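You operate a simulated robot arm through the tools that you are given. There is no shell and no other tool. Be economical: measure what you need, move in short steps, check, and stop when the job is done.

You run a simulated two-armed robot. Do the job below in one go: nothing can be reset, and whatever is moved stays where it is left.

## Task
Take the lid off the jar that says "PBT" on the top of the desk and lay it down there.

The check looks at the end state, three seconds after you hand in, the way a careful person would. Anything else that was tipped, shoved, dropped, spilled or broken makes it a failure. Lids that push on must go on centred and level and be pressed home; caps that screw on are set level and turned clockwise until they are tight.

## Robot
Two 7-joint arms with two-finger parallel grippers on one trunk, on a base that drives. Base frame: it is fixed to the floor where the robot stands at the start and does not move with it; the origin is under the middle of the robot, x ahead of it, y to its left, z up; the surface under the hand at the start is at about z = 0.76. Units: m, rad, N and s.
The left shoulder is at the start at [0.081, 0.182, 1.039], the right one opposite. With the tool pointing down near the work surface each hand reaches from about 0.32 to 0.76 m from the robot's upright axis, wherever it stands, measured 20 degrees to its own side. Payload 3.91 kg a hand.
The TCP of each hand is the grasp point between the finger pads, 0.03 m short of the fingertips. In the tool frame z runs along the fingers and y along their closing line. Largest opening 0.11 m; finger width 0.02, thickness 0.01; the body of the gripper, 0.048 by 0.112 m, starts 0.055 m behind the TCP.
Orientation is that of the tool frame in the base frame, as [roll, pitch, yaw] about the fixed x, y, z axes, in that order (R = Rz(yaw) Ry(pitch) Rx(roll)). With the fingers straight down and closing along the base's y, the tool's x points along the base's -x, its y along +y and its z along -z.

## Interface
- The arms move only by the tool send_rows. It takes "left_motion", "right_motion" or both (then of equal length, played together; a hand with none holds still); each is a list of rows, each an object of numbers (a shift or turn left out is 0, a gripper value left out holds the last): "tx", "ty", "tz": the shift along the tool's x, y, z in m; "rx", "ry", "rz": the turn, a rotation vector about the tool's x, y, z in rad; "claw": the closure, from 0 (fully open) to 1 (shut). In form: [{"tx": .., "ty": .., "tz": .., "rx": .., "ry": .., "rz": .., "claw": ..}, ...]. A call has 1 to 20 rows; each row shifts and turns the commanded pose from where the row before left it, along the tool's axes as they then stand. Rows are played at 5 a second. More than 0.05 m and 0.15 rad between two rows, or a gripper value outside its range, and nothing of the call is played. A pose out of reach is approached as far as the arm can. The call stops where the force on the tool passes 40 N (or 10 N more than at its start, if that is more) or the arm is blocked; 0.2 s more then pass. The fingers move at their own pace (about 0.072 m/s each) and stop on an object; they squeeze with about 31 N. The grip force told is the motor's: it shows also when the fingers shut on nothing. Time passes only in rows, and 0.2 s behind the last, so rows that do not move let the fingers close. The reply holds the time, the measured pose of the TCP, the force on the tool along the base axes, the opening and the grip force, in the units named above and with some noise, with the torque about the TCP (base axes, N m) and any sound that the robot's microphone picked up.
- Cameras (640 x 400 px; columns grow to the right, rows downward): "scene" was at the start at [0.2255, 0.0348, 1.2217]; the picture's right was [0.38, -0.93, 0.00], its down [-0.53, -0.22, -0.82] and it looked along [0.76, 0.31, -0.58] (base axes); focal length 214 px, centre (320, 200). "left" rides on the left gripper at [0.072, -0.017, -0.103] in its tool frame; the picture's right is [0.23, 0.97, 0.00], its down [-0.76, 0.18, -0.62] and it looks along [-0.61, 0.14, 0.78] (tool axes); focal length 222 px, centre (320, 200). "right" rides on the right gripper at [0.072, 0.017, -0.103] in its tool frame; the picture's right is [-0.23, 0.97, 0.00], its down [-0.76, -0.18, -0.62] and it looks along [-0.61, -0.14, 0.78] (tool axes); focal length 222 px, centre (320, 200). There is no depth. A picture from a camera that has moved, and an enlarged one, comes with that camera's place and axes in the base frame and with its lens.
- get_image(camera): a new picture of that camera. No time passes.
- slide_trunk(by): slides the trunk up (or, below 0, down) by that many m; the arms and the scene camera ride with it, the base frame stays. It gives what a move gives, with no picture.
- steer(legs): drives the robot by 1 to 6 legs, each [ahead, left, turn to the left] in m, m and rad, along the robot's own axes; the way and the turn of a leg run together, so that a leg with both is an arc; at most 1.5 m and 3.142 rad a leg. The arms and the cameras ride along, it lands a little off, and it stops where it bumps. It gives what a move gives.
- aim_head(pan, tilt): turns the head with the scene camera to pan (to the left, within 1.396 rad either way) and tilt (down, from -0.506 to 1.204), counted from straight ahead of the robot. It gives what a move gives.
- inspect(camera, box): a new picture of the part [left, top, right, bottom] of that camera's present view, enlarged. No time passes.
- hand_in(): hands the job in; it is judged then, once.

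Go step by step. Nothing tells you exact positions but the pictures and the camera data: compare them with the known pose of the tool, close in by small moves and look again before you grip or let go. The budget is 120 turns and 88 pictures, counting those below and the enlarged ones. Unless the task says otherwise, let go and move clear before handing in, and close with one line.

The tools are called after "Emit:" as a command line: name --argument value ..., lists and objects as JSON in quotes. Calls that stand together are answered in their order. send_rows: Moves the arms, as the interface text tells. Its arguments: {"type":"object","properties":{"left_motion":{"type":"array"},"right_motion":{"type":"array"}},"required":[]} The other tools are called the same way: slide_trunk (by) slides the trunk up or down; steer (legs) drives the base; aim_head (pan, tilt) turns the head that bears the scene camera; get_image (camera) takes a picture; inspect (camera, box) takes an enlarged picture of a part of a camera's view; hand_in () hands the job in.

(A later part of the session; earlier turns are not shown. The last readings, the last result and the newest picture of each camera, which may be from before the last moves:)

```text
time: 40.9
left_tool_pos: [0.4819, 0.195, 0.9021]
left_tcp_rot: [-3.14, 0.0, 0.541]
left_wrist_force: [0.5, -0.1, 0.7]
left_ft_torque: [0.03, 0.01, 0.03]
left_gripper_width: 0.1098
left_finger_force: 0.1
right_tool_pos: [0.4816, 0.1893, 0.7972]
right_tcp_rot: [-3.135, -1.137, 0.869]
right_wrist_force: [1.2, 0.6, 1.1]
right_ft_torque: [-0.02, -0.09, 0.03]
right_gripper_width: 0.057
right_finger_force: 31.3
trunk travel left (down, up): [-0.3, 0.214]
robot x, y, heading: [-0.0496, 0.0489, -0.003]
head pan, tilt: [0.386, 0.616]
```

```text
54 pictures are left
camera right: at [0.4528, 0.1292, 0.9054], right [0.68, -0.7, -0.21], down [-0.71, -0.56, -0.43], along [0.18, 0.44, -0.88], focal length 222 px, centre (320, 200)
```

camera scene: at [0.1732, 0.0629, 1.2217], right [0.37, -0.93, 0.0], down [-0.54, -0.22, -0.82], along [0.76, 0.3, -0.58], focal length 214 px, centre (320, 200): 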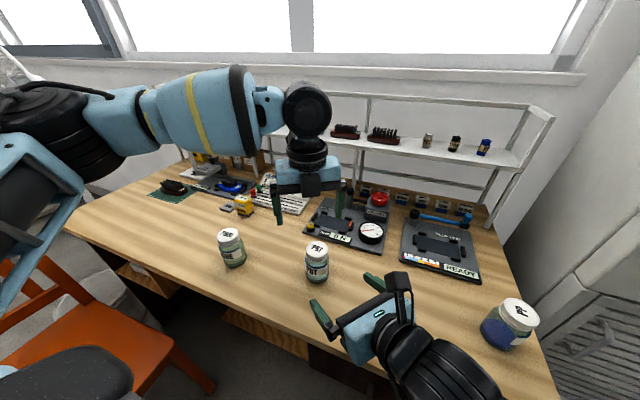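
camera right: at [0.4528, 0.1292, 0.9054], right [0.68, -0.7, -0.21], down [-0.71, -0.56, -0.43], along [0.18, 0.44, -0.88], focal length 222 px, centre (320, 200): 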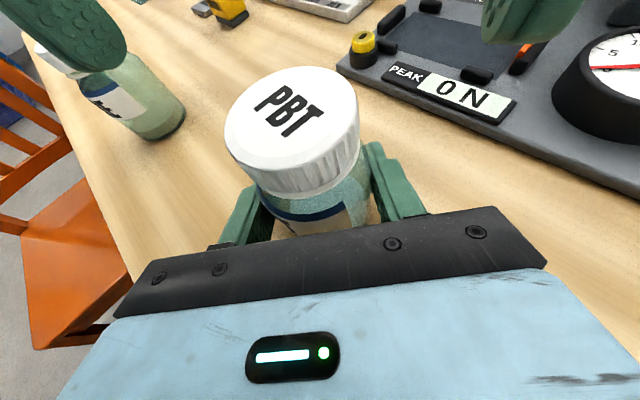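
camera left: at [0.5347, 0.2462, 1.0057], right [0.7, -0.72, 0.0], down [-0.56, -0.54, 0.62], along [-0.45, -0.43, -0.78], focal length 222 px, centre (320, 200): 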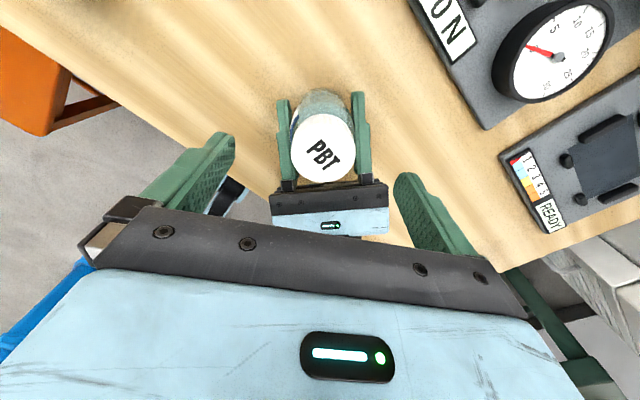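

Both views put the lid at (0.483, 0.193). Lowering the left hand so the fingertips sit beside the lid rim only.

Emit:
send_rows --left_motion '[{"ty": 0.002, "tz": 0.022}, {"tz": 0.021}, {}]'

Emit:
inspect --camera "scene" --box '[240, 190, 400, 290]'

Emit:
get_image --camera "right"

```text
time: 41.7
left_tool_pos: [0.4832, 0.1924, 0.8582]
left_tcp_rot: [3.14, 0.001, 0.539]
left_wrist_force: [0.1, -0.3, 0.9]
left_ft_torque: [0.04, 0.01, -0.02]
left_gripper_width: 0.1099
left_finger_force: 0.1
right_tool_pos: [0.4796, 0.1886, 0.7972]
right_tcp_rot: [-3.136, -1.136, 0.871]
right_wrist_force: [-0.2, -0.8, 2.7]
right_ft_torque: [-0.09, 0.0, -0.04]
right_gripper_width: 0.0569
right_finger_force: 31.2
trunk travel left (down, up): [-0.3, 0.214]
robot x, y, heading: [-0.0527, 0.0496, -0.009]
head pan, tilt: [0.386, 0.616]
```

```text
4.00 times, centred on (320, 240) of scene
camera zoom: at [0.1731, 0.0837, 1.2218], right [0.37, -0.93, 0.0], down [-0.54, -0.22, -0.82], along [0.76, 0.3, -0.58], focal length 858 px, centre (320, 40)
```

zoom: 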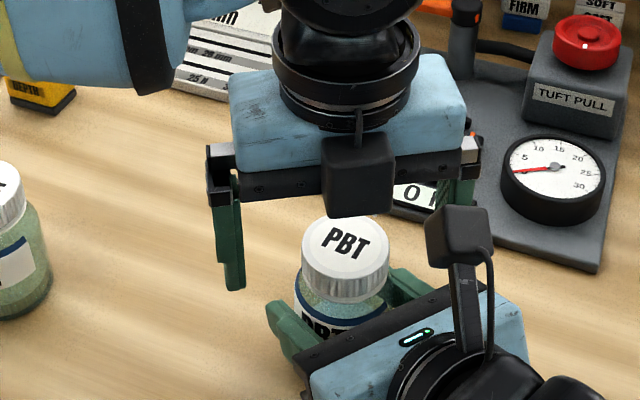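

```text
52 pictures are left
camera right: at [0.4527, 0.1291, 0.9054], right [0.68, -0.7, -0.21], down [-0.71, -0.56, -0.43], along [0.18, 0.44, -0.88], focal length 222 px, centre (320, 200)
```

right: 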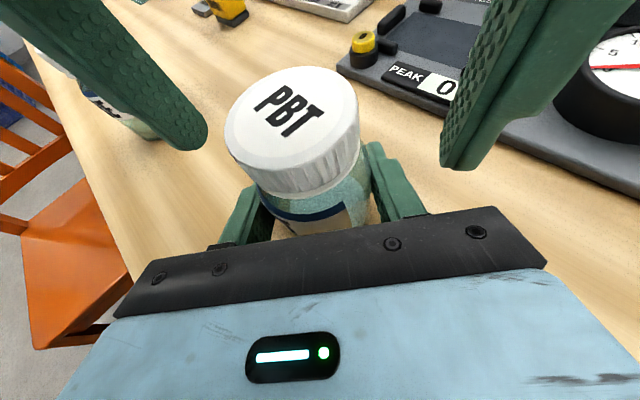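

There is a box on the near side of the left hand that could come close to the right hand's camera when turning; I'll look closely before gripping.

Emit:
inspect --camera "scene" --box '[270, 140, 390, 215]'

Emit:
get_image --camera "left"

```text
5.33 times, centred on (330, 178) of scene
camera zoom: at [0.1731, 0.0837, 1.2218], right [0.37, -0.93, 0.0], down [-0.54, -0.22, -0.82], along [0.76, 0.3, -0.58], focal length 1144 px, centre (267, 320)
```

zoom: 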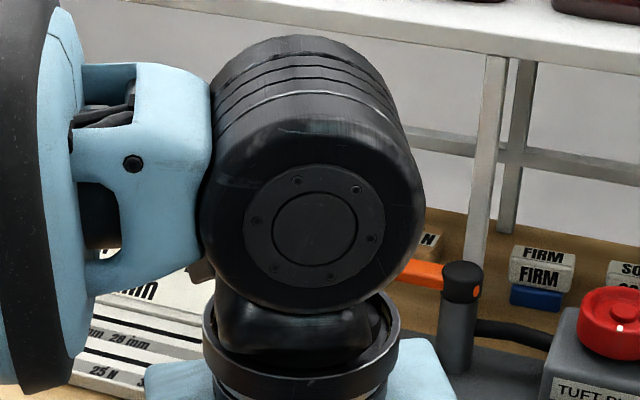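

```text
50 pictures are left
camera left: at [0.5354, 0.2445, 0.9627], right [0.7, -0.72, 0.0], down [-0.56, -0.54, 0.62], along [-0.45, -0.43, -0.78], focal length 222 px, centre (320, 200)
```

left: 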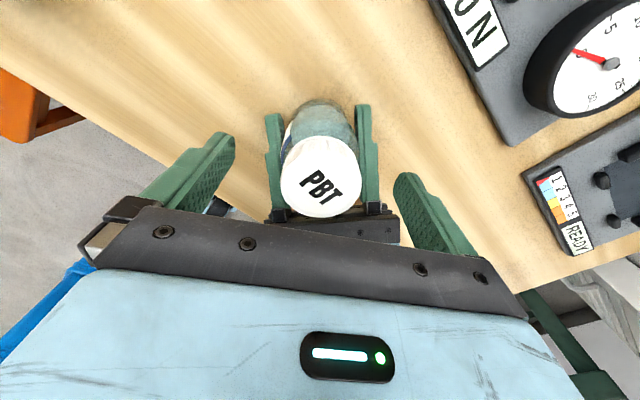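

The boxes pass about 30 mm above the right camera, so turning is clear within this arc. Closing the left fingers on the lid.

Emit:
send_rows --left_motion '[{"claw": 1}, {}, {}, {}, {}]'

Emit:
get_image --camera "right"

Emit:
get_image --camera "left"

```text
time: 42.9
left_tool_pos: [0.4832, 0.1929, 0.8591]
left_tcp_rot: [3.139, 0.001, 0.542]
left_wrist_force: [4.0, -7.9, 0.1]
left_ft_torque: [-0.07, 0.05, 0.17]
left_gripper_width: 0.0471
left_finger_force: 30.9
right_tool_pos: [0.4792, 0.19, 0.7974]
right_tcp_rot: [-3.135, -1.136, 0.869]
right_wrist_force: [-4.4, 6.1, 1.5]
right_ft_torque: [-0.48, -0.34, -0.1]
right_gripper_width: 0.0568
right_finger_force: 30.8
trunk travel left (down, up): [-0.3, 0.214]
robot x, y, heading: [-0.0526, 0.0505, -0.002]
head pan, tilt: [0.386, 0.616]
```

```text
49 pictures are left
camera right: at [0.4523, 0.1296, 0.9054], right [0.69, -0.7, -0.21], down [-0.71, -0.57, -0.43], along [0.18, 0.44, -0.88], focal length 222 px, centre (320, 200)
```

right: 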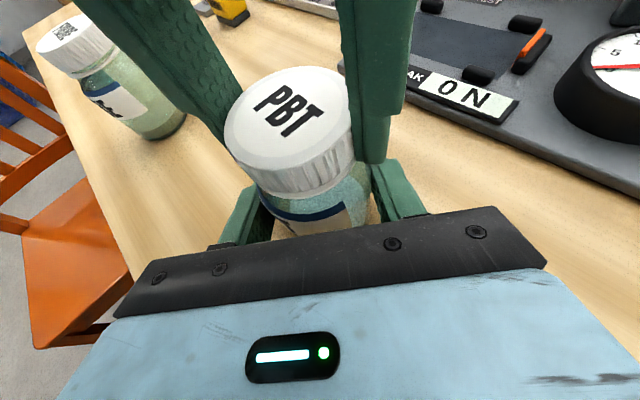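

```text
48 pictures are left
camera left: at [0.5356, 0.2441, 0.9629], right [0.7, -0.72, 0.0], down [-0.56, -0.54, 0.62], along [-0.45, -0.44, -0.78], focal length 222 px, centre (320, 200)
```

left: 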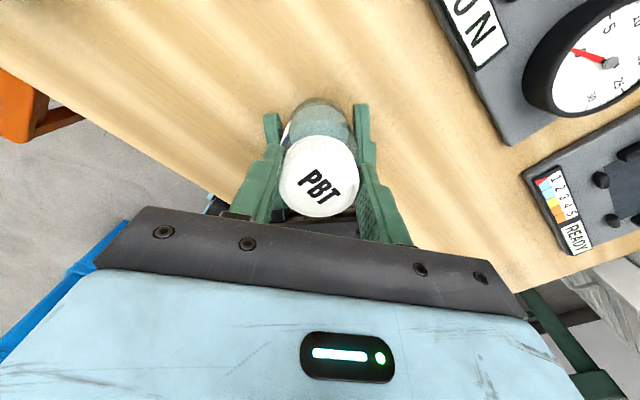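

Lid gripped at 47 mm. Now a gentle counter-clockwise turn, watching the torque.

Emit:
send_rows --left_motion '[{"rz": -0.07}, {"rz": -0.07}, {"rz": -0.07}, {"rz": -0.07}, {"rz": -0.07}, {"rz": -0.07}]'

Emit:
get_image --camera "right"

```text
time: 44.3
left_tool_pos: [0.4836, 0.1924, 0.8587]
left_tcp_rot: [3.14, -0.003, 0.964]
left_wrist_force: [2.8, -3.7, 6.7]
left_ft_torque: [0.03, 0.02, -0.14]
left_gripper_width: 0.047
left_finger_force: 30.6
right_tool_pos: [0.4794, 0.1889, 0.7974]
right_tcp_rot: [-3.137, -1.136, 0.869]
right_wrist_force: [-4.3, 5.5, 0.1]
right_ft_torque: [-0.13, -0.26, 0.21]
right_gripper_width: 0.0568
right_finger_force: 30.6
trunk travel left (down, up): [-0.3, 0.214]
robot x, y, heading: [-0.0547, 0.0518, -0.004]
head pan, tilt: [0.386, 0.616]
```

```text
47 pictures are left
camera right: at [0.4524, 0.129, 0.9054], right [0.68, -0.7, -0.21], down [-0.71, -0.56, -0.43], along [0.18, 0.44, -0.88], focal length 222 px, centre (320, 200)
```

right: 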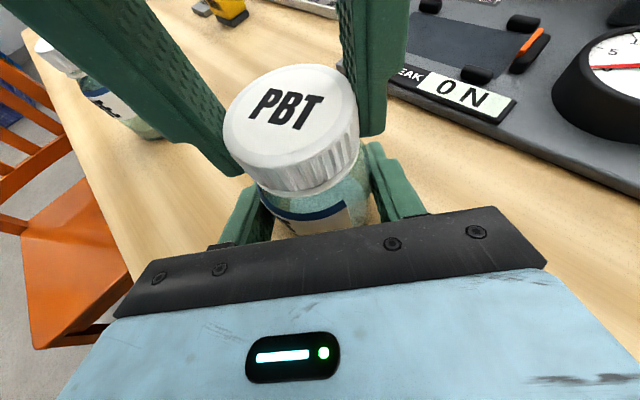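

The lid turns while the body is held, and the rising vertical force shows it is a screw thread. I continue, letting the hand rise slightly.

Emit:
send_rows --left_motion '[{"rz": -0.1, "tz": -0.001}, {"rz": -0.1, "tz": -0.0006}, {"rz": -0.1, "tz": -0.0006}, {"rz": -0.1, "tz": -0.0006}, {"rz": -0.1, "tz": -0.0006}, {"rz": -0.1, "tz": -0.0006}, {"rz": -0.1, "tz": -0.0006}, {"rz": -0.1, "tz": -0.0006}, {"rz": -0.1, "tz": -0.0006}, {"rz": -0.1, "tz": -0.0006}, {"rz": -0.1, "tz": -0.0006}]'

Emit:
get_image --camera "right"

Emit:
inspect --camera "scene" --box '[240, 190, 400, 290]'

```text
time: 46.7
left_tool_pos: [0.4822, 0.1922, 0.8636]
left_tcp_rot: [-3.138, -0.003, 2.061]
left_wrist_force: [-15.2, -0.4, -25.5]
left_ft_torque: [0.1, 0.39, -0.02]
left_gripper_width: 0.0471
left_finger_force: 31.0
right_tool_pos: [0.4825, 0.1889, 0.7995]
right_tcp_rot: [-3.14, -1.141, 0.867]
right_wrist_force: [14.7, 0.2, 23.8]
right_ft_torque: [-0.06, 0.56, -0.02]
right_gripper_width: 0.057
right_finger_force: 31.0
trunk travel left (down, up): [-0.3, 0.214]
robot x, y, heading: [-0.0534, 0.0514, -0.004]
head pan, tilt: [0.386, 0.616]
```

```text
46 pictures are left
camera right: at [0.4537, 0.1285, 0.9074], right [0.68, -0.7, -0.21], down [-0.71, -0.56, -0.43], along [0.19, 0.44, -0.88], focal length 222 px, centre (320, 200)
```

right: 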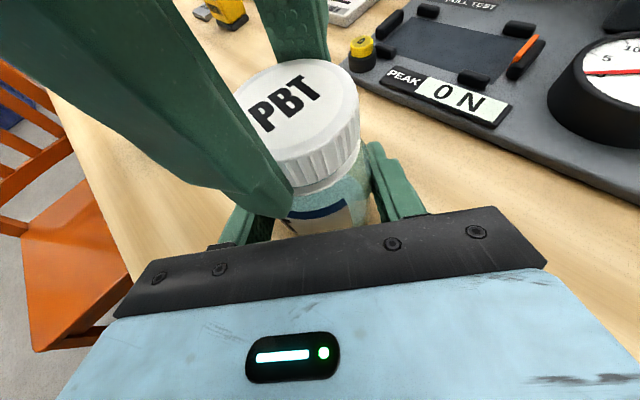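

```text
4.00 times, centred on (320, 240) of scene
camera zoom: at [0.1735, 0.0838, 1.2217], right [0.37, -0.93, 0.0], down [-0.54, -0.22, -0.82], along [0.76, 0.3, -0.58], focal length 858 px, centre (320, 40)
```

zoom: 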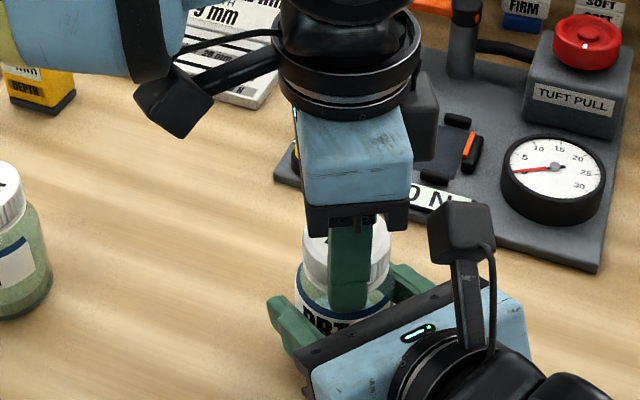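

I lifted a little too eagerly (25 N pull). I relax downward, then release the lid, and turn the hand back for another stroke.

Emit:
send_rows --left_motion '[{"tz": 0.002}, {"tz": 0.002}, {"tz": 0.001}, {}]'

```text
time: 47.7
left_tool_pos: [0.4827, 0.1921, 0.8623]
left_tcp_rot: [-3.139, 0.0, 2.063]
left_wrist_force: [-22.8, -1.9, -7.1]
left_ft_torque: [0.11, 0.63, -0.09]
left_gripper_width: 0.0469
left_finger_force: 31.2
right_tool_pos: [0.4822, 0.1887, 0.7959]
right_tcp_rot: [-3.134, -1.134, 0.862]
right_wrist_force: [24.3, 2.8, 9.1]
right_ft_torque: [-0.08, 0.75, 0.05]
right_gripper_width: 0.057
right_finger_force: 30.6
trunk travel left (down, up): [-0.3, 0.214]
robot x, y, heading: [-0.0548, 0.0533, -0.004]
head pan, tilt: [0.386, 0.616]
```

Opening the left fingers only partly (so they stay clear of the right palm), then rising clear.

Emit:
send_rows --left_motion '[{"claw": 0.42}, {}, {}, {"tz": -0.02}, {"tz": -0.02}, {"tz": -0.01}, {}]'

Emit:
get_image --camera "right"

Emit:
inspect --camera "scene" --box '[240, 190, 400, 290]'

```text
time: 49.3
left_tool_pos: [0.485, 0.1958, 0.912]
left_tcp_rot: [3.14, 0.002, 2.062]
left_wrist_force: [-1.2, 0.1, -0.4]
left_ft_torque: [0.05, 0.03, 0.03]
left_gripper_width: 0.0635
left_finger_force: 0.2
right_tool_pos: [0.4798, 0.1902, 0.7963]
right_tcp_rot: [-3.137, -1.135, 0.867]
right_wrist_force: [-0.5, 0.5, 1.3]
right_ft_torque: [0.07, 0.01, -0.01]
right_gripper_width: 0.057
right_finger_force: 31.2
trunk travel left (down, up): [-0.3, 0.214]
robot x, y, heading: [-0.0505, 0.0505, -0.003]
head pan, tilt: [0.386, 0.616]
```

```text
44 pictures are left
camera right: at [0.4528, 0.1291, 0.9049], right [0.68, -0.7, -0.21], down [-0.71, -0.56, -0.43], along [0.18, 0.44, -0.88], focal length 222 px, centre (320, 200)
```

right: 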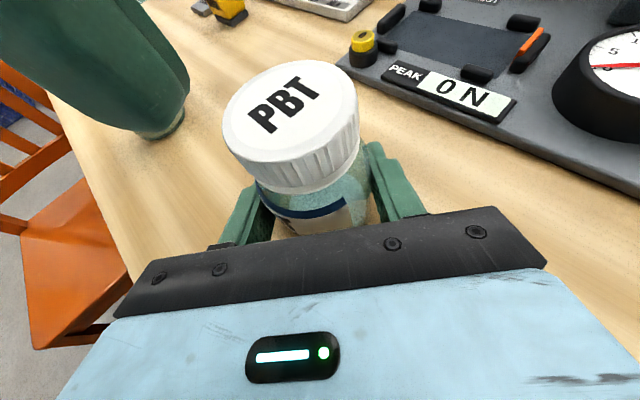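

```text
4.00 times, centred on (320, 240) of scene
camera zoom: at [0.1732, 0.0838, 1.2217], right [0.37, -0.93, 0.0], down [-0.54, -0.22, -0.82], along [0.76, 0.3, -0.58], focal length 858 px, centre (320, 40)
```

zoom: 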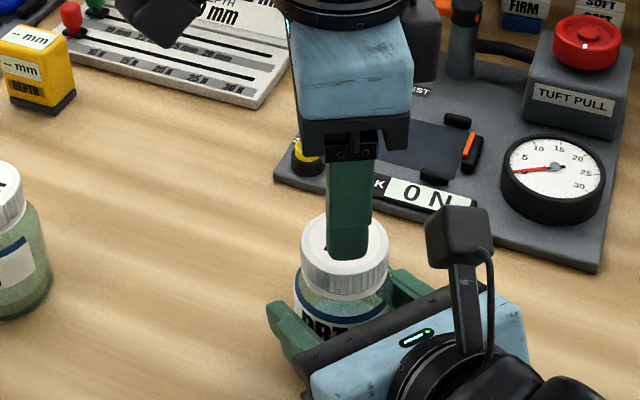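

The lid has risen and turned. Turning the left hand back clockwise for a second stroke.

Emit:
send_rows --left_motion '[{"rz": 0.148}, {"rz": 0.148}, {"rz": 0.148}, {"rz": 0.148}, {"rz": 0.148}, {"rz": 0.148}, {"rz": 0.148}, {"rz": 0.148}, {"rz": 0.148}, {"rz": 0.148}, {"rz": 0.148}, {"rz": 0.148}, {}]'

Emit:
get_image --camera "left"

```text
time: 52.1
left_tool_pos: [0.4849, 0.1991, 0.9109]
left_tcp_rot: [-3.141, 0.001, 0.283]
left_wrist_force: [-0.9, -1.0, -0.6]
left_ft_torque: [-0.04, 0.03, 0.01]
left_gripper_width: 0.0635
left_finger_force: 0.0
left hand out of reach, approached as far as the arm can: row 3
right_tool_pos: [0.4809, 0.1896, 0.7976]
right_tcp_rot: [-3.138, -1.135, 0.87]
right_wrist_force: [-0.6, -0.3, -1.8]
right_ft_torque: [0.02, 0.02, 0.0]
right_gripper_width: 0.057
right_finger_force: 31.1
trunk travel left (down, up): [-0.3, 0.214]
robot x, y, heading: [-0.0551, 0.0497, -0.011]
head pan, tilt: [0.386, 0.616]
```

```text
42 pictures are left
camera left: at [0.5479, 0.235, 1.0149], right [0.49, -0.87, 0.0], down [-0.68, -0.38, 0.62], along [-0.54, -0.31, -0.78], focal length 222 px, centre (320, 200)
```

left: 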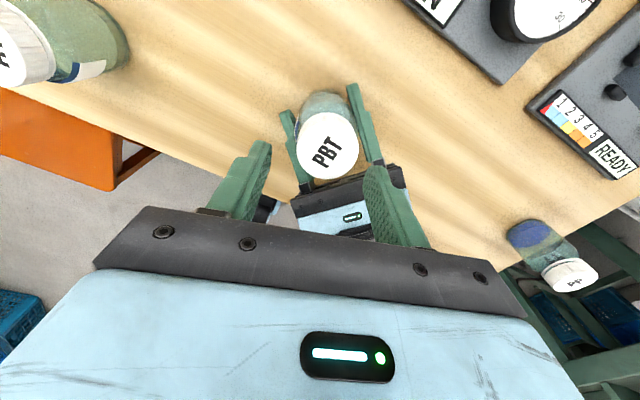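

Lid centre is still (0.483, 0.192). I correct the drift while lowering, then grip again.

Emit:
send_rows --left_motion '[{"tz": 0.012}, {"tx": -0.0034, "ty": 0.0063, "tz": 0.003}, {}, {"tz": 0.017}, {"tz": 0.017}, {}]'

Emit:
get_image --camera "right"

```text
time: 53.5
left_tool_pos: [0.4826, 0.1971, 0.8616]
left_tcp_rot: [3.142, -0.002, 0.284]
left_wrist_force: [0.4, -0.5, 0.3]
left_ft_torque: [0.0, 0.01, -0.02]
left_gripper_width: 0.0636
left_finger_force: 0.1
left hand out of reach, approached as far as the arm can: row 2
right_tool_pos: [0.4803, 0.1891, 0.7964]
right_tcp_rot: [-3.137, -1.135, 0.869]
right_wrist_force: [0.5, 0.1, -1.6]
right_ft_torque: [0.0, 0.0, -0.01]
right_gripper_width: 0.057
right_finger_force: 30.8
trunk travel left (down, up): [-0.3, 0.214]
robot x, y, heading: [-0.0548, 0.0488, -0.005]
head pan, tilt: [0.386, 0.616]
```

```text
41 pictures are left
camera right: at [0.4528, 0.1292, 0.9052], right [0.68, -0.7, -0.21], down [-0.71, -0.56, -0.43], along [0.18, 0.44, -0.88], focal length 222 px, centre (320, 200)
```

right: 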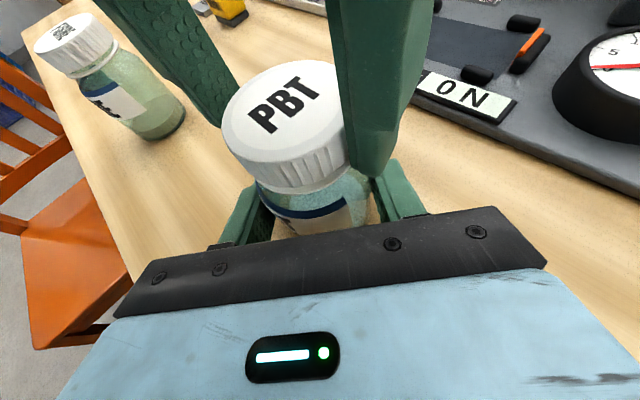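

Emit:
send_rows --left_motion '[{"tx": -0.001, "ty": 0.0038}, {}, {"claw": 1}, {}, {}, {}]'

```text
time: 54.9
left_tool_pos: [0.4839, 0.1932, 0.8621]
left_tcp_rot: [3.137, -0.002, 0.285]
left_wrist_force: [3.9, -17.6, -0.8]
left_ft_torque: [-0.38, -0.06, 0.02]
left_gripper_width: 0.0474
left_finger_force: 31.0
right_tool_pos: [0.4798, 0.1908, 0.798]
right_tcp_rot: [-3.134, -1.136, 0.868]
right_wrist_force: [-3.0, 17.3, -2.0]
right_ft_torque: [-0.73, -0.09, 0.03]
right_gripper_width: 0.0571
right_finger_force: 31.2
trunk travel left (down, up): [-0.3, 0.214]
robot x, y, heading: [-0.0563, 0.0492, -0.004]
head pan, tilt: [0.386, 0.616]
```

There is a 17 N sideways offset; I shift the hand slightly to relax it.

Emit:
send_rows --left_motion '[{"ty": 0.0015}, {"ty": 0.0015}, {}]'

```text
time: 55.7
left_tool_pos: [0.4854, 0.1939, 0.862]
left_tcp_rot: [3.138, 0.001, 0.285]
left_wrist_force: [-0.4, -18.5, -0.9]
left_ft_torque: [-0.74, 0.13, 0.14]
left_gripper_width: 0.0473
left_finger_force: 30.9
left hand out of reach, approached as far as the arm can: row 2
right_tool_pos: [0.4807, 0.1897, 0.7966]
right_tcp_rot: [-3.136, -1.137, 0.868]
right_wrist_force: [-0.5, 18.8, -0.7]
right_ft_torque: [-0.53, -0.13, -0.02]
right_gripper_width: 0.0567
right_finger_force: 31.6
trunk travel left (down, up): [-0.3, 0.214]
robot x, y, heading: [-0.0502, 0.0483, -0.002]
head pan, tilt: [0.386, 0.616]
```

At its sideways limit but acceptable. Second counter-clockwise stroke with minimal lift.

Emit:
send_rows --left_motion '[{"rz": -0.1, "tz": -0.0001}, {"rz": -0.1, "tz": -0.0001}, {"rz": -0.1, "tz": -0.0001}, {"rz": -0.1, "tz": -0.0001}, {"rz": -0.1, "tz": -0.0001}, {"rz": -0.1, "tz": -0.0001}, {"rz": -0.1, "tz": -0.0001}, {"rz": -0.1, "tz": -0.0001}]'

Emit:
get_image --camera "right"

```text
time: 57.5
left_tool_pos: [0.486, 0.1959, 0.863]
left_tcp_rot: [3.141, -0.001, 1.089]
left_wrist_force: [12.0, 7.4, -1.8]
left_ft_torque: [0.35, 0.08, 0.01]
left_gripper_width: 0.047
left_finger_force: 31.3
right_tool_pos: [0.4805, 0.1885, 0.7977]
right_tcp_rot: [-3.135, -1.134, 0.867]
right_wrist_force: [-11.5, -7.1, 1.2]
right_ft_torque: [0.15, -0.91, 0.05]
right_gripper_width: 0.0557
right_finger_force: 30.9
trunk travel left (down, up): [-0.3, 0.214]
robot x, y, heading: [-0.0507, 0.0485, -0.003]
head pan, tilt: [0.386, 0.616]
```

```text
40 pictures are left
camera right: at [0.4534, 0.1286, 0.905], right [0.68, -0.7, -0.21], down [-0.71, -0.56, -0.43], along [0.18, 0.44, -0.88], focal length 222 px, centre (320, 200)
```

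right: 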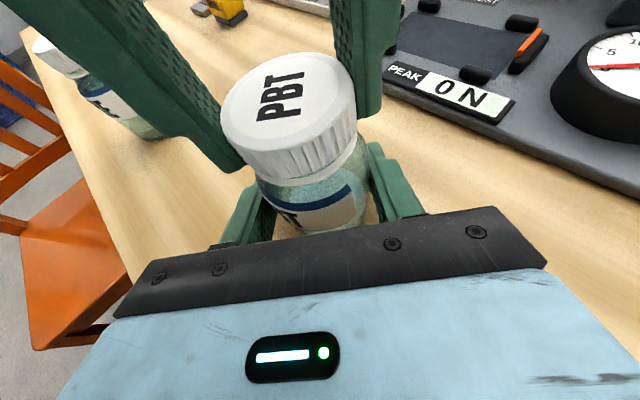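

The lid keeps turning. I relieve the sideways load slightly and continue.

Emit:
send_rows --left_motion '[{"tx": 0.0018, "ty": 0.0013}, {"rz": -0.1, "tz": -0.0002}, {"rz": -0.1, "tz": -0.0002}, {"rz": -0.1, "tz": -0.0002}, {"rz": -0.1, "tz": -0.0002}, {"rz": -0.1, "tz": -0.0002}, {}]'

Emit:
get_image --camera "right"

Emit:
inspect --camera "scene" --box '[260, 210, 380, 285]'

```text
time: 59.1
left_tool_pos: [0.4865, 0.1952, 0.8632]
left_tcp_rot: [-3.137, 0.0, 1.584]
left_wrist_force: [-23.6, 2.1, -2.4]
left_ft_torque: [0.35, 0.9, -0.07]
left_gripper_width: 0.0475
left_finger_force: 31.3
right_tool_pos: [0.4828, 0.1896, 0.7975]
right_tcp_rot: [-3.14, -1.134, 0.868]
right_wrist_force: [23.8, -2.2, 0.9]
right_ft_torque: [-0.13, 0.61, -0.17]
right_gripper_width: 0.0557
right_finger_force: 31.3
trunk travel left (down, up): [-0.3, 0.214]
robot x, y, heading: [-0.0527, 0.0493, -0.008]
head pan, tilt: [0.386, 0.616]
```

```text
39 pictures are left
camera right: at [0.4541, 0.1283, 0.9053], right [0.68, -0.7, -0.21], down [-0.71, -0.56, -0.43], along [0.18, 0.44, -0.88], focal length 222 px, centre (320, 200)
```

right: 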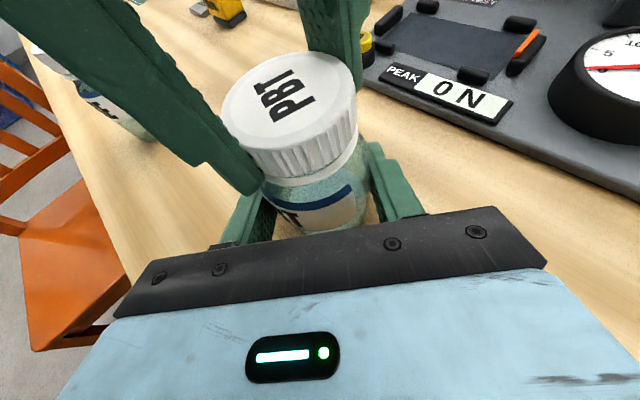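

```text
5.33 times, centred on (320, 248) of scene
camera zoom: at [0.1735, 0.0838, 1.2217], right [0.37, -0.93, 0.0], down [-0.54, -0.22, -0.82], along [0.76, 0.3, -0.58], focal length 1144 px, centre (320, -53)
```

zoom: 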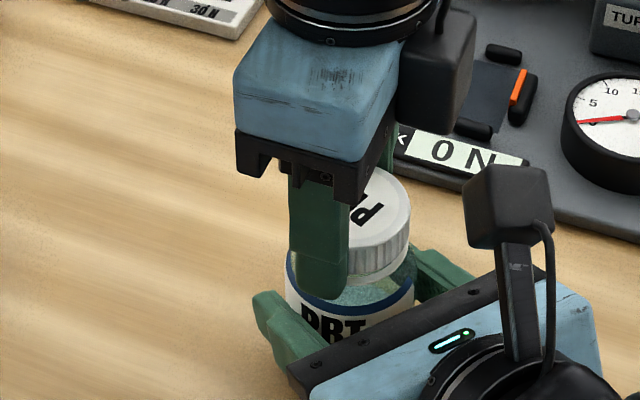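

Sideways load now points to −x, so the jar axis is a few millimetres toward −x/−y of the hand. I shift there and finish the stroke.

Emit:
send_rows --left_motion '[{"tx": -0.0015, "ty": -0.002}, {"tx": -0.0015, "ty": -0.002}, {}, {"rz": -0.1, "tz": -0.0002}, {"rz": -0.1, "tz": -0.0002}, {"rz": -0.1, "tz": -0.0002}, {"rz": -0.1, "tz": -0.0002}, {"rz": -0.1, "tz": -0.0002}, {}]'

Emit:
get_image --camera "right"

```text
time: 61.1
left_tool_pos: [0.4835, 0.1953, 0.8651]
left_tcp_rot: [3.142, -0.003, 2.091]
left_wrist_force: [-3.9, 20.9, -7.2]
left_ft_torque: [0.62, 0.3, 0.03]
left_gripper_width: 0.047
left_finger_force: 30.8
right_tool_pos: [0.4799, 0.1886, 0.7964]
right_tcp_rot: [-3.135, -1.136, 0.866]
right_wrist_force: [4.5, -22.2, 4.8]
right_ft_torque: [0.88, -0.07, -0.11]
right_gripper_width: 0.0556
right_finger_force: 30.8
trunk travel left (down, up): [-0.3, 0.214]
robot x, y, heading: [-0.0545, 0.0496, -0.005]
head pan, tilt: [0.386, 0.616]
```

```text
37 pictures are left
camera right: at [0.4532, 0.1289, 0.9054], right [0.68, -0.7, -0.21], down [-0.71, -0.56, -0.43], along [0.18, 0.44, -0.88], focal length 222 px, centre (320, 200)
```

right: 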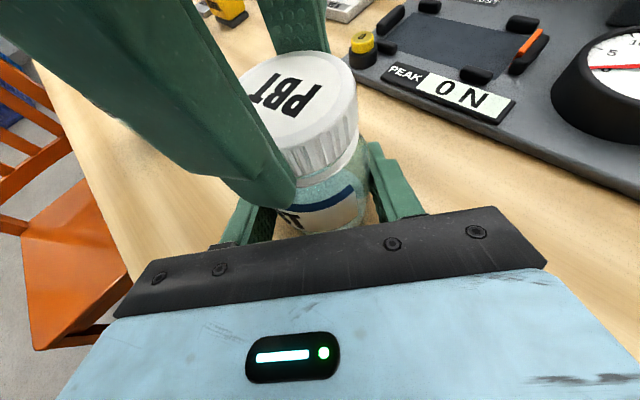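

The lid has turned over half a turn. I test a gentle lift to see whether it is free.

Emit:
send_rows --left_motion '[{"tz": -0.0015}, {"tz": -0.0015}, {}]'

```text
time: 61.9
left_tool_pos: [0.4838, 0.1949, 0.8665]
left_tcp_rot: [-3.141, -0.002, 2.089]
left_wrist_force: [-2.0, 19.5, -16.2]
left_ft_torque: [0.5, 0.1, 0.04]
left_gripper_width: 0.0471
left_finger_force: 31.3
right_tool_pos: [0.4817, 0.1906, 0.7997]
right_tcp_rot: [-3.136, -1.139, 0.867]
right_wrist_force: [2.1, -19.6, 14.6]
right_ft_torque: [0.82, -0.05, -0.07]
right_gripper_width: 0.0557
right_finger_force: 31.0
trunk travel left (down, up): [-0.3, 0.214]
robot x, y, heading: [-0.048, 0.0502, -0.003]
head pan, tilt: [0.386, 0.616]
```

Still threaded. I release and go back for another stroke.

Emit:
send_rows --left_motion '[{"tz": 0.003}, {"claw": 0.42}, {}, {}, {"tz": -0.02}, {"tz": -0.02}, {}, {"rz": 0.148}, {"rz": 0.148}, {"rz": 0.148}, {"rz": 0.148}, {"rz": 0.148}, {"rz": 0.148}, {"rz": 0.148}, {"rz": 0.148}, {"rz": 0.148}, {"rz": 0.148}, {"rz": 0.148}]'

Emit:
get_image --camera "right"

Emit:
get_image --camera "left"

```text
time: 65.7
left_tool_pos: [0.485, 0.1959, 0.9054]
left_tcp_rot: [-3.141, -0.001, 0.454]
left_wrist_force: [0.0, -0.2, 0.3]
left_ft_torque: [-0.01, 0.0, -0.03]
left_gripper_width: 0.0639
left_finger_force: 0.0
left hand out of reach, approached as far as the arm can: row 8
right_tool_pos: [0.4799, 0.19, 0.7973]
right_tcp_rot: [-3.137, -1.134, 0.869]
right_wrist_force: [0.2, -0.9, -2.5]
right_ft_torque: [-0.03, -0.01, 0.01]
right_gripper_width: 0.0559
right_finger_force: 30.8
trunk travel left (down, up): [-0.3, 0.214]
robot x, y, heading: [-0.0528, 0.0502, -0.009]
head pan, tilt: [0.386, 0.616]
```

```text
36 pictures are left
camera right: at [0.4529, 0.1292, 0.9051], right [0.68, -0.7, -0.21], down [-0.71, -0.56, -0.43], along [0.18, 0.44, -0.88], focal length 222 px, centre (320, 200)
```

right: 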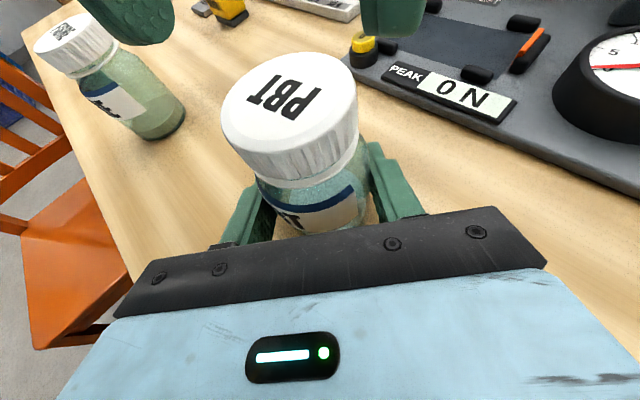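

```text
35 pictures are left
camera left: at [0.5408, 0.2423, 1.0094], right [0.63, -0.78, 0.0], down [-0.61, -0.49, 0.62], along [-0.48, -0.39, -0.78], focal length 222 px, centre (320, 200)
```

left: 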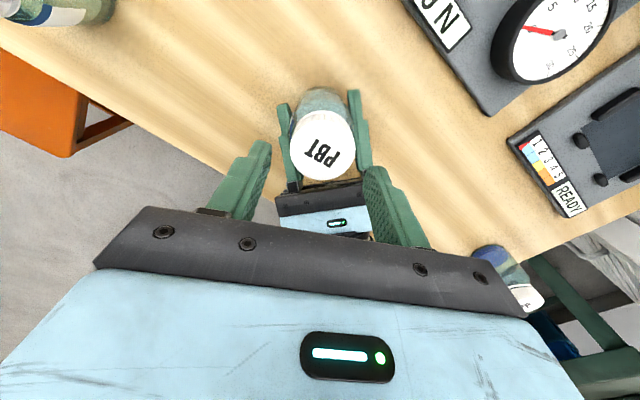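

The lid is visibly higher, turned about 180°. Lowering and gripping again for the next stroke.

Emit:
send_rows --left_motion '[{"tz": 0.02}, {"ty": 0.0015, "tz": 0.0195}, {}, {"claw": 1}, {}, {}, {}]'

```text
time: 67.3
left_tool_pos: [0.4859, 0.193, 0.8661]
left_tcp_rot: [3.139, 0.0, 0.456]
left_wrist_force: [2.5, -4.2, -0.4]
left_ft_torque: [-0.12, -0.05, 0.04]
left_gripper_width: 0.0472
left_finger_force: 31.0
right_tool_pos: [0.48, 0.1893, 0.7973]
right_tcp_rot: [-3.136, -1.136, 0.869]
right_wrist_force: [-2.5, 4.6, -1.6]
right_ft_torque: [-0.24, -0.03, 0.04]
right_gripper_width: 0.0557
right_finger_force: 30.7
trunk travel left (down, up): [-0.3, 0.214]
robot x, y, heading: [-0.054, 0.0491, -0.007]
head pan, tilt: [0.386, 0.616]
```

Well centred this time (4 N). Third stroke.

Emit:
send_rows --left_motion '[{"rz": -0.1, "tz": -0.0002}, {"rz": -0.1, "tz": -0.0002}, {"rz": -0.1, "tz": -0.0002}, {"rz": -0.1, "tz": -0.0002}, {"rz": -0.1, "tz": -0.0002}, {"rz": -0.1, "tz": -0.0002}, {"rz": -0.1, "tz": -0.0002}, {"rz": -0.1, "tz": -0.0002}]'

Emit:
get_image --camera "right"

```text
time: 69.1
left_tool_pos: [0.4853, 0.1944, 0.8674]
left_tcp_rot: [3.139, 0.001, 1.26]
left_wrist_force: [0.4, 0.8, -0.1]
left_ft_torque: [0.0, -0.01, 0.01]
left_gripper_width: 0.0474
left_finger_force: 31.0
right_tool_pos: [0.4805, 0.1888, 0.7963]
right_tcp_rot: [-3.136, -1.134, 0.866]
right_wrist_force: [-0.6, 0.3, -2.2]
right_ft_torque: [-0.01, -0.02, 0.0]
right_gripper_width: 0.0556
right_finger_force: 31.1
trunk travel left (down, up): [-0.3, 0.214]
robot x, y, heading: [-0.0498, 0.0523, -0.004]
head pan, tilt: [0.386, 0.616]
```

```text
34 pictures are left
camera right: at [0.4531, 0.129, 0.905], right [0.68, -0.7, -0.21], down [-0.71, -0.56, -0.43], along [0.18, 0.44, -0.88], focal length 222 px, centre (320, 200)
```

right: 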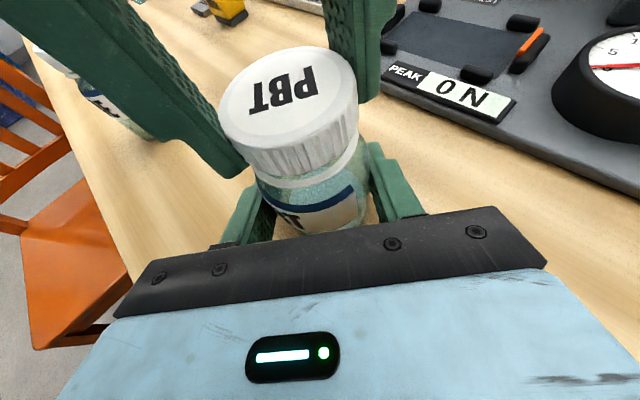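

All forces have dropped to nil, so the lid appears to be free. Lifting gently.

Emit:
send_rows --left_motion '[{"tz": -0.002}, {"tz": -0.003}, {"tz": -0.003}, {"tz": -0.004}, {}]'

Emit:
get_image --camera "right"

```text
time: 70.3
left_tool_pos: [0.4849, 0.1951, 0.8793]
left_tcp_rot: [3.138, -0.001, 1.26]
left_wrist_force: [0.1, 1.1, -0.5]
left_ft_torque: [-0.02, 0.03, 0.01]
left_gripper_width: 0.0472
left_finger_force: 31.2
right_tool_pos: [0.4798, 0.1891, 0.7961]
right_tcp_rot: [-3.137, -1.135, 0.869]
right_wrist_force: [-0.4, -0.5, -1.4]
right_ft_torque: [-0.02, 0.03, 0.0]
right_gripper_width: 0.0557
right_finger_force: 30.8
trunk travel left (down, up): [-0.3, 0.214]
robot x, y, heading: [-0.0507, 0.0507, -0.005]
head pan, tilt: [0.386, 0.616]
```

```text
33 pictures are left
camera right: at [0.453, 0.1292, 0.9051], right [0.68, -0.7, -0.21], down [-0.71, -0.56, -0.43], along [0.18, 0.44, -0.88], focal length 222 px, centre (320, 200)
```

right: 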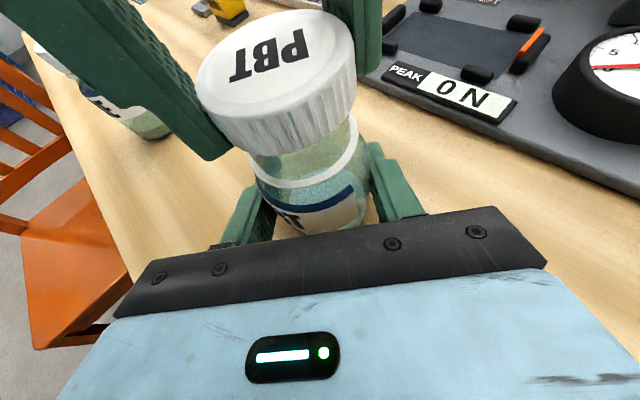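

The lid is off. I raise it and carry it to a clear patch at about (0.42, 0.305), between the jars and the front edge.

Emit:
send_rows --left_motion '[{"tz": -0.02}, {"tz": -0.02}, {"tx": 0.0212, "ty": -0.0239}, {"tx": 0.0212, "ty": -0.0239}, {"tx": 0.0212, "ty": -0.0239}, {"tx": 0.0212, "ty": -0.0239}, {}]'

Emit:
get_image --camera "scene"

Emit:
get_image --camera "left"

Emit:
get_image --camera "right"

```text
time: 71.9
left_tool_pos: [0.4197, 0.3101, 0.9188]
left_tcp_rot: [3.141, 0.002, 1.257]
left_wrist_force: [-0.2, -0.1, 0.1]
left_ft_torque: [0.01, 0.0, 0.0]
left_gripper_width: 0.0473
left_finger_force: 31.2
left hand out of reach, approached as far as the arm can: row 2
right_tool_pos: [0.4805, 0.1901, 0.7958]
right_tcp_rot: [-3.138, -1.134, 0.868]
right_wrist_force: [-0.7, 0.0, -1.0]
right_ft_torque: [-0.02, 0.03, 0.0]
right_gripper_width: 0.0554
right_finger_force: 31.5
trunk travel left (down, up): [-0.3, 0.214]
robot x, y, heading: [-0.0533, 0.0506, -0.002]
head pan, tilt: [0.386, 0.616]
```

```text
32 pictures are left
camera scene: at [0.1738, 0.0835, 1.2216], right [0.37, -0.93, 0.0], down [-0.54, -0.22, -0.82], along [0.76, 0.3, -0.58], focal length 214 px, centre (320, 200)
```

scene: 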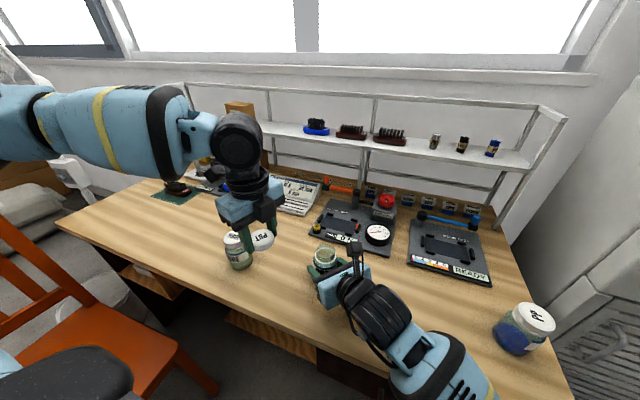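

```text
31 pictures are left
camera left: at [0.4258, 0.3843, 1.0227], right [1.0, -0.08, 0.0], down [-0.07, -0.78, 0.62], along [-0.05, -0.62, -0.78], focal length 222 px, centre (320, 200)
```

left: 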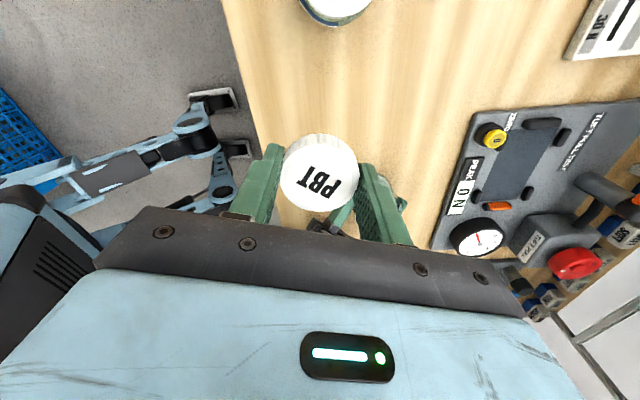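

```text
30 pictures are left
camera right: at [0.4532, 0.1289, 0.905], right [0.68, -0.7, -0.21], down [-0.71, -0.56, -0.43], along [0.18, 0.44, -0.88], focal length 222 px, centre (320, 200)
```

right: 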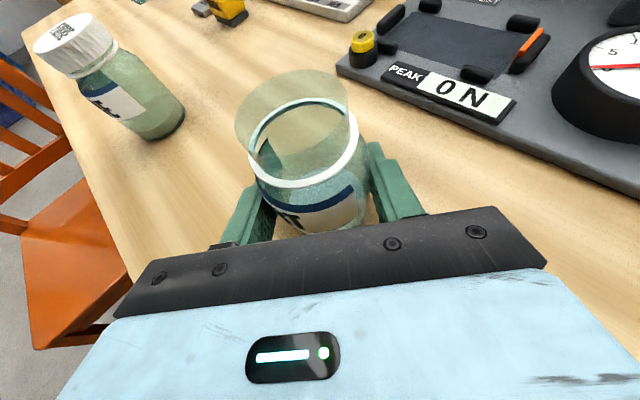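

The jar stands open in the right hand and the lid is in the left. I lower the lid toward the desk, shifting 12 mm away from FIBRE.

Emit:
send_rows --left_motion '[{"tx": -0.0057, "ty": 0.0018, "tz": 0.03}, {"tx": -0.0057, "ty": 0.0019, "tz": 0.03}, {"tz": 0.03}, {"tz": 0.022}, {}]'

Emit:
inspect --camera "scene" --box '[190, 190, 350, 290]'

```text
time: 73.1
left_tool_pos: [0.4208, 0.2985, 0.8073]
left_tcp_rot: [3.141, -0.001, 1.256]
left_wrist_force: [-0.8, -1.1, -0.5]
left_ft_torque: [-0.05, 0.03, 0.0]
left_gripper_width: 0.047
left_finger_force: 30.7
right_tool_pos: [0.4802, 0.1884, 0.7975]
right_tcp_rot: [-3.137, -1.134, 0.868]
right_wrist_force: [0.0, -0.3, -0.5]
right_ft_torque: [-0.03, -0.01, 0.0]
right_gripper_width: 0.0556
right_finger_force: 31.2
trunk travel left (down, up): [-0.3, 0.214]
robot x, y, heading: [-0.0496, 0.0534, -0.003]
head pan, tilt: [0.386, 0.616]
```

```text
4.00 times, centred on (270, 240) of scene
camera zoom: at [0.1734, 0.0839, 1.2217], right [0.37, -0.93, 0.0], down [-0.54, -0.22, -0.82], along [0.76, 0.3, -0.58], focal length 858 px, centre (520, 40)
```

zoom: 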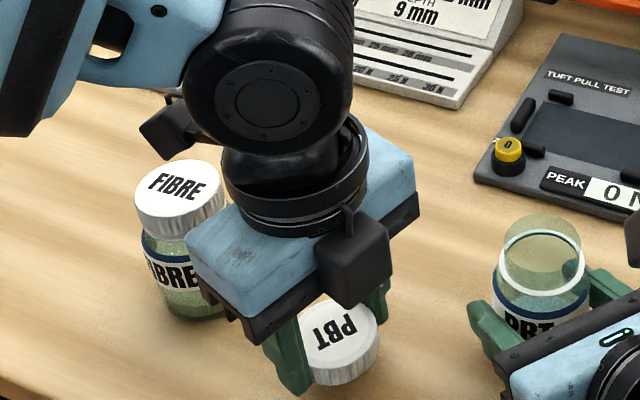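

Clear of FIBRE. Lowering in small steps until touch.

Emit:
send_rows --left_motion '[{"tz": 0.003}, {"tz": 0.003}, {"tz": 0.002}, {}]'

```text
time: 74.1
left_tool_pos: [0.4222, 0.2976, 0.7992]
left_tcp_rot: [-3.141, 0.0, 1.258]
left_wrist_force: [0.9, 0.5, -0.9]
left_ft_torque: [0.01, 0.01, -0.01]
left_gripper_width: 0.047
left_finger_force: 30.6
right_tool_pos: [0.4807, 0.1894, 0.7978]
right_tcp_rot: [-3.137, -1.133, 0.869]
right_wrist_force: [0.8, -0.4, -1.6]
right_ft_torque: [-0.01, -0.03, 0.01]
right_gripper_width: 0.0558
right_finger_force: 30.8
trunk travel left (down, up): [-0.3, 0.214]
robot x, y, heading: [-0.0482, 0.0492, -0.003]
head pan, tilt: [0.386, 0.616]
```

Emit:
send_rows --left_motion '[{"tz": 0.002}, {"tz": 0.002}, {}]'

```text
time: 74.9
left_tool_pos: [0.4211, 0.2989, 0.7952]
left_tcp_rot: [3.14, 0.0, 1.258]
left_wrist_force: [-0.9, 0.0, -0.8]
left_ft_torque: [0.01, 0.01, 0.04]
left_gripper_width: 0.0473
left_finger_force: 30.9
right_tool_pos: [0.4804, 0.1892, 0.7971]
right_tcp_rot: [-3.137, -1.134, 0.868]
right_wrist_force: [-0.1, 1.4, -2.0]
right_ft_torque: [-0.05, -0.01, 0.01]
right_gripper_width: 0.0557
right_finger_force: 30.7
trunk travel left (down, up): [-0.3, 0.214]
robot x, y, heading: [-0.0523, 0.0473, -0.006]
head pan, tilt: [0.386, 0.616]
```

Emit:
send_rows --left_motion '[{"tz": 0.0015}, {"tz": 0.0015}, {}]'

Emit:
inspect --camera "scene" --box '[240, 240, 320, 290]'

```text
time: 75.7
left_tool_pos: [0.4214, 0.2974, 0.7931]
left_tcp_rot: [-3.141, 0.0, 1.259]
left_wrist_force: [-0.5, -0.9, -0.6]
left_ft_torque: [0.01, 0.01, 0.0]
left_gripper_width: 0.0472
left_finger_force: 31.8
right_tool_pos: [0.4802, 0.1883, 0.797]
right_tcp_rot: [-3.136, -1.136, 0.867]
right_wrist_force: [0.7, 0.2, -2.0]
right_ft_torque: [-0.03, -0.02, 0.02]
right_gripper_width: 0.0554
right_finger_force: 30.7
trunk travel left (down, up): [-0.3, 0.214]
robot x, y, heading: [-0.0509, 0.0506, -0.001]
head pan, tilt: [0.386, 0.616]
```

```text
8.00 times, centred on (280, 265) of scene
camera zoom: at [0.1735, 0.0839, 1.2217], right [0.37, -0.93, 0.0], down [-0.54, -0.22, -0.82], along [0.76, 0.3, -0.58], focal length 1716 px, centre (640, -320)
```

zoom: 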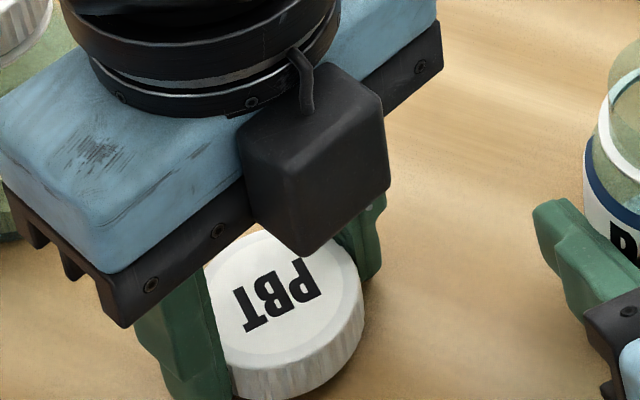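

Very near the desk but no contact yet; continuing in 1 mm steps.

Emit:
send_rows --left_motion '[{"tz": 0.001}, {"tz": 0.001}, {}]'

```text
time: 76.5
left_tool_pos: [0.4207, 0.2984, 0.7903]
left_tcp_rot: [3.14, 0.001, 1.258]
left_wrist_force: [0.0, -1.2, 0.7]
left_ft_torque: [-0.01, 0.0, 0.02]
left_gripper_width: 0.0472
left_finger_force: 31.3
right_tool_pos: [0.4807, 0.1902, 0.7967]
right_tcp_rot: [-3.136, -1.133, 0.87]
right_wrist_force: [-0.2, 0.4, -0.7]
right_ft_torque: [0.0, 0.0, 0.0]
right_gripper_width: 0.0556
right_finger_force: 31.0
trunk travel left (down, up): [-0.3, 0.214]
robot x, y, heading: [-0.0531, 0.0494, -0.007]
head pan, tilt: [0.386, 0.616]
```

Emit:
send_rows --left_motion '[{"tz": 0.001}, {}]'

```text
time: 77.1
left_tool_pos: [0.4199, 0.2974, 0.7901]
left_tcp_rot: [3.14, 0.001, 1.256]
left_wrist_force: [-0.4, 1.5, 4.4]
left_ft_torque: [0.09, 0.16, -0.03]
left_gripper_width: 0.047
left_finger_force: 30.9
right_tool_pos: [0.4798, 0.1896, 0.7965]
right_tcp_rot: [-3.135, -1.137, 0.868]
right_wrist_force: [-0.3, -0.3, -2.0]
right_ft_torque: [0.01, -0.02, -0.02]
right_gripper_width: 0.0557
right_finger_force: 31.0
trunk travel left (down, up): [-0.3, 0.214]
robot x, y, heading: [-0.0521, 0.0462, -0.007]
head pan, tilt: [0.386, 0.616]
```

Contact at 4 N. Releasing with a small opening and rising straight up.

Emit:
send_rows --left_motion '[{"tz": -0.0005, "claw": 0.42}, {}, {}, {"tz": -0.02}, {"tz": -0.03}, {"tz": -0.03}, {"tz": -0.03}, {}]'

Emit:
get_image --camera "left"

Emit:
inspect --camera "scene" --box '[190, 190, 350, 290]'

```text
time: 78.9
left_tool_pos: [0.4205, 0.2974, 0.9]
left_tcp_rot: [-3.141, 0.0, 1.256]
left_wrist_force: [0.4, 0.1, -0.5]
left_ft_torque: [-0.02, 0.0, 0.01]
left_gripper_width: 0.0638
left_finger_force: 0.1
right_tool_pos: [0.4804, 0.1897, 0.7961]
right_tcp_rot: [-3.137, -1.134, 0.87]
right_wrist_force: [-0.2, -0.9, -1.3]
right_ft_torque: [-0.04, -0.01, -0.02]
right_gripper_width: 0.0556
right_finger_force: 30.9
trunk travel left (down, up): [-0.3, 0.214]
robot x, y, heading: [-0.049, 0.0491, -0.006]
head pan, tilt: [0.386, 0.616]
```

```text
27 pictures are left
camera left: at [0.4264, 0.3712, 1.0038], right [1.0, -0.08, 0.0], down [-0.07, -0.78, 0.62], along [-0.05, -0.62, -0.78], focal length 222 px, centre (320, 200)
```

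left: 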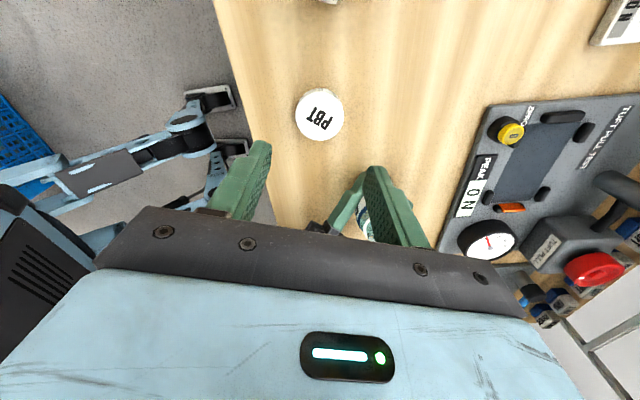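

```text
4.00 times, centred on (270, 240) of scene
camera zoom: at [0.1737, 0.0839, 1.2216], right [0.37, -0.93, 0.0], down [-0.54, -0.22, -0.82], along [0.76, 0.3, -0.58], focal length 858 px, centre (520, 40)
```

zoom: 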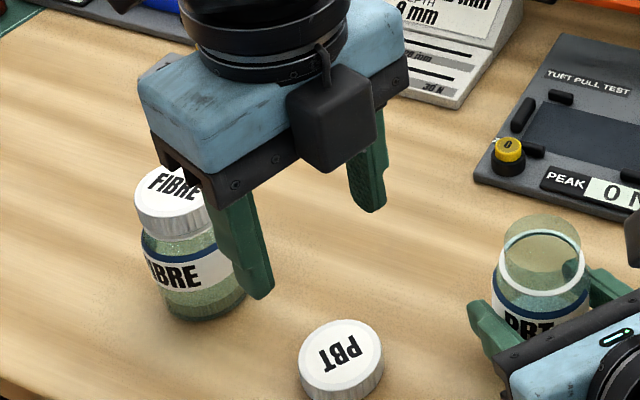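

The lid lies flat on the desk. The right hand seems to carry the jar's weight (about −1.5 N), so I lower it a hair before releasing.

Emit:
send_rows --right_motion '[{"tx": -0.0009, "tz": 0.0004}, {"tx": -0.0009, "tz": 0.0004}, {}]'

Emit:
inspect --camera "scene" --box '[290, 230, 370, 280]'

```text
time: 79.7
left_tool_pos: [0.4211, 0.2974, 0.8997]
left_tcp_rot: [3.141, 0.001, 1.257]
left_wrist_force: [-0.2, 0.0, -0.3]
left_ft_torque: [0.0, 0.04, 0.03]
left_gripper_width: 0.0636
left_finger_force: 0.1
right_tool_pos: [0.4809, 0.1905, 0.7971]
right_tcp_rot: [-3.136, -1.134, 0.869]
right_wrist_force: [0.2, -1.1, 3.2]
right_ft_torque: [0.03, -0.1, -0.06]
right_gripper_width: 0.0556
right_finger_force: 30.7
trunk travel left (down, up): [-0.3, 0.214]
robot x, y, heading: [-0.0518, 0.0544, -0.006]
head pan, tilt: [0.386, 0.616]
```

```text
8.00 times, centred on (330, 255) of scene
camera zoom: at [0.1732, 0.0836, 1.2218], right [0.37, -0.93, 0.0], down [-0.54, -0.22, -0.82], along [0.76, 0.3, -0.58], focal length 1716 px, centre (240, -240)
```

zoom: 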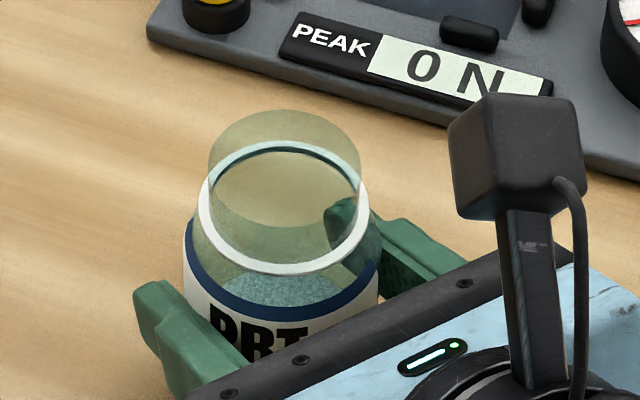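

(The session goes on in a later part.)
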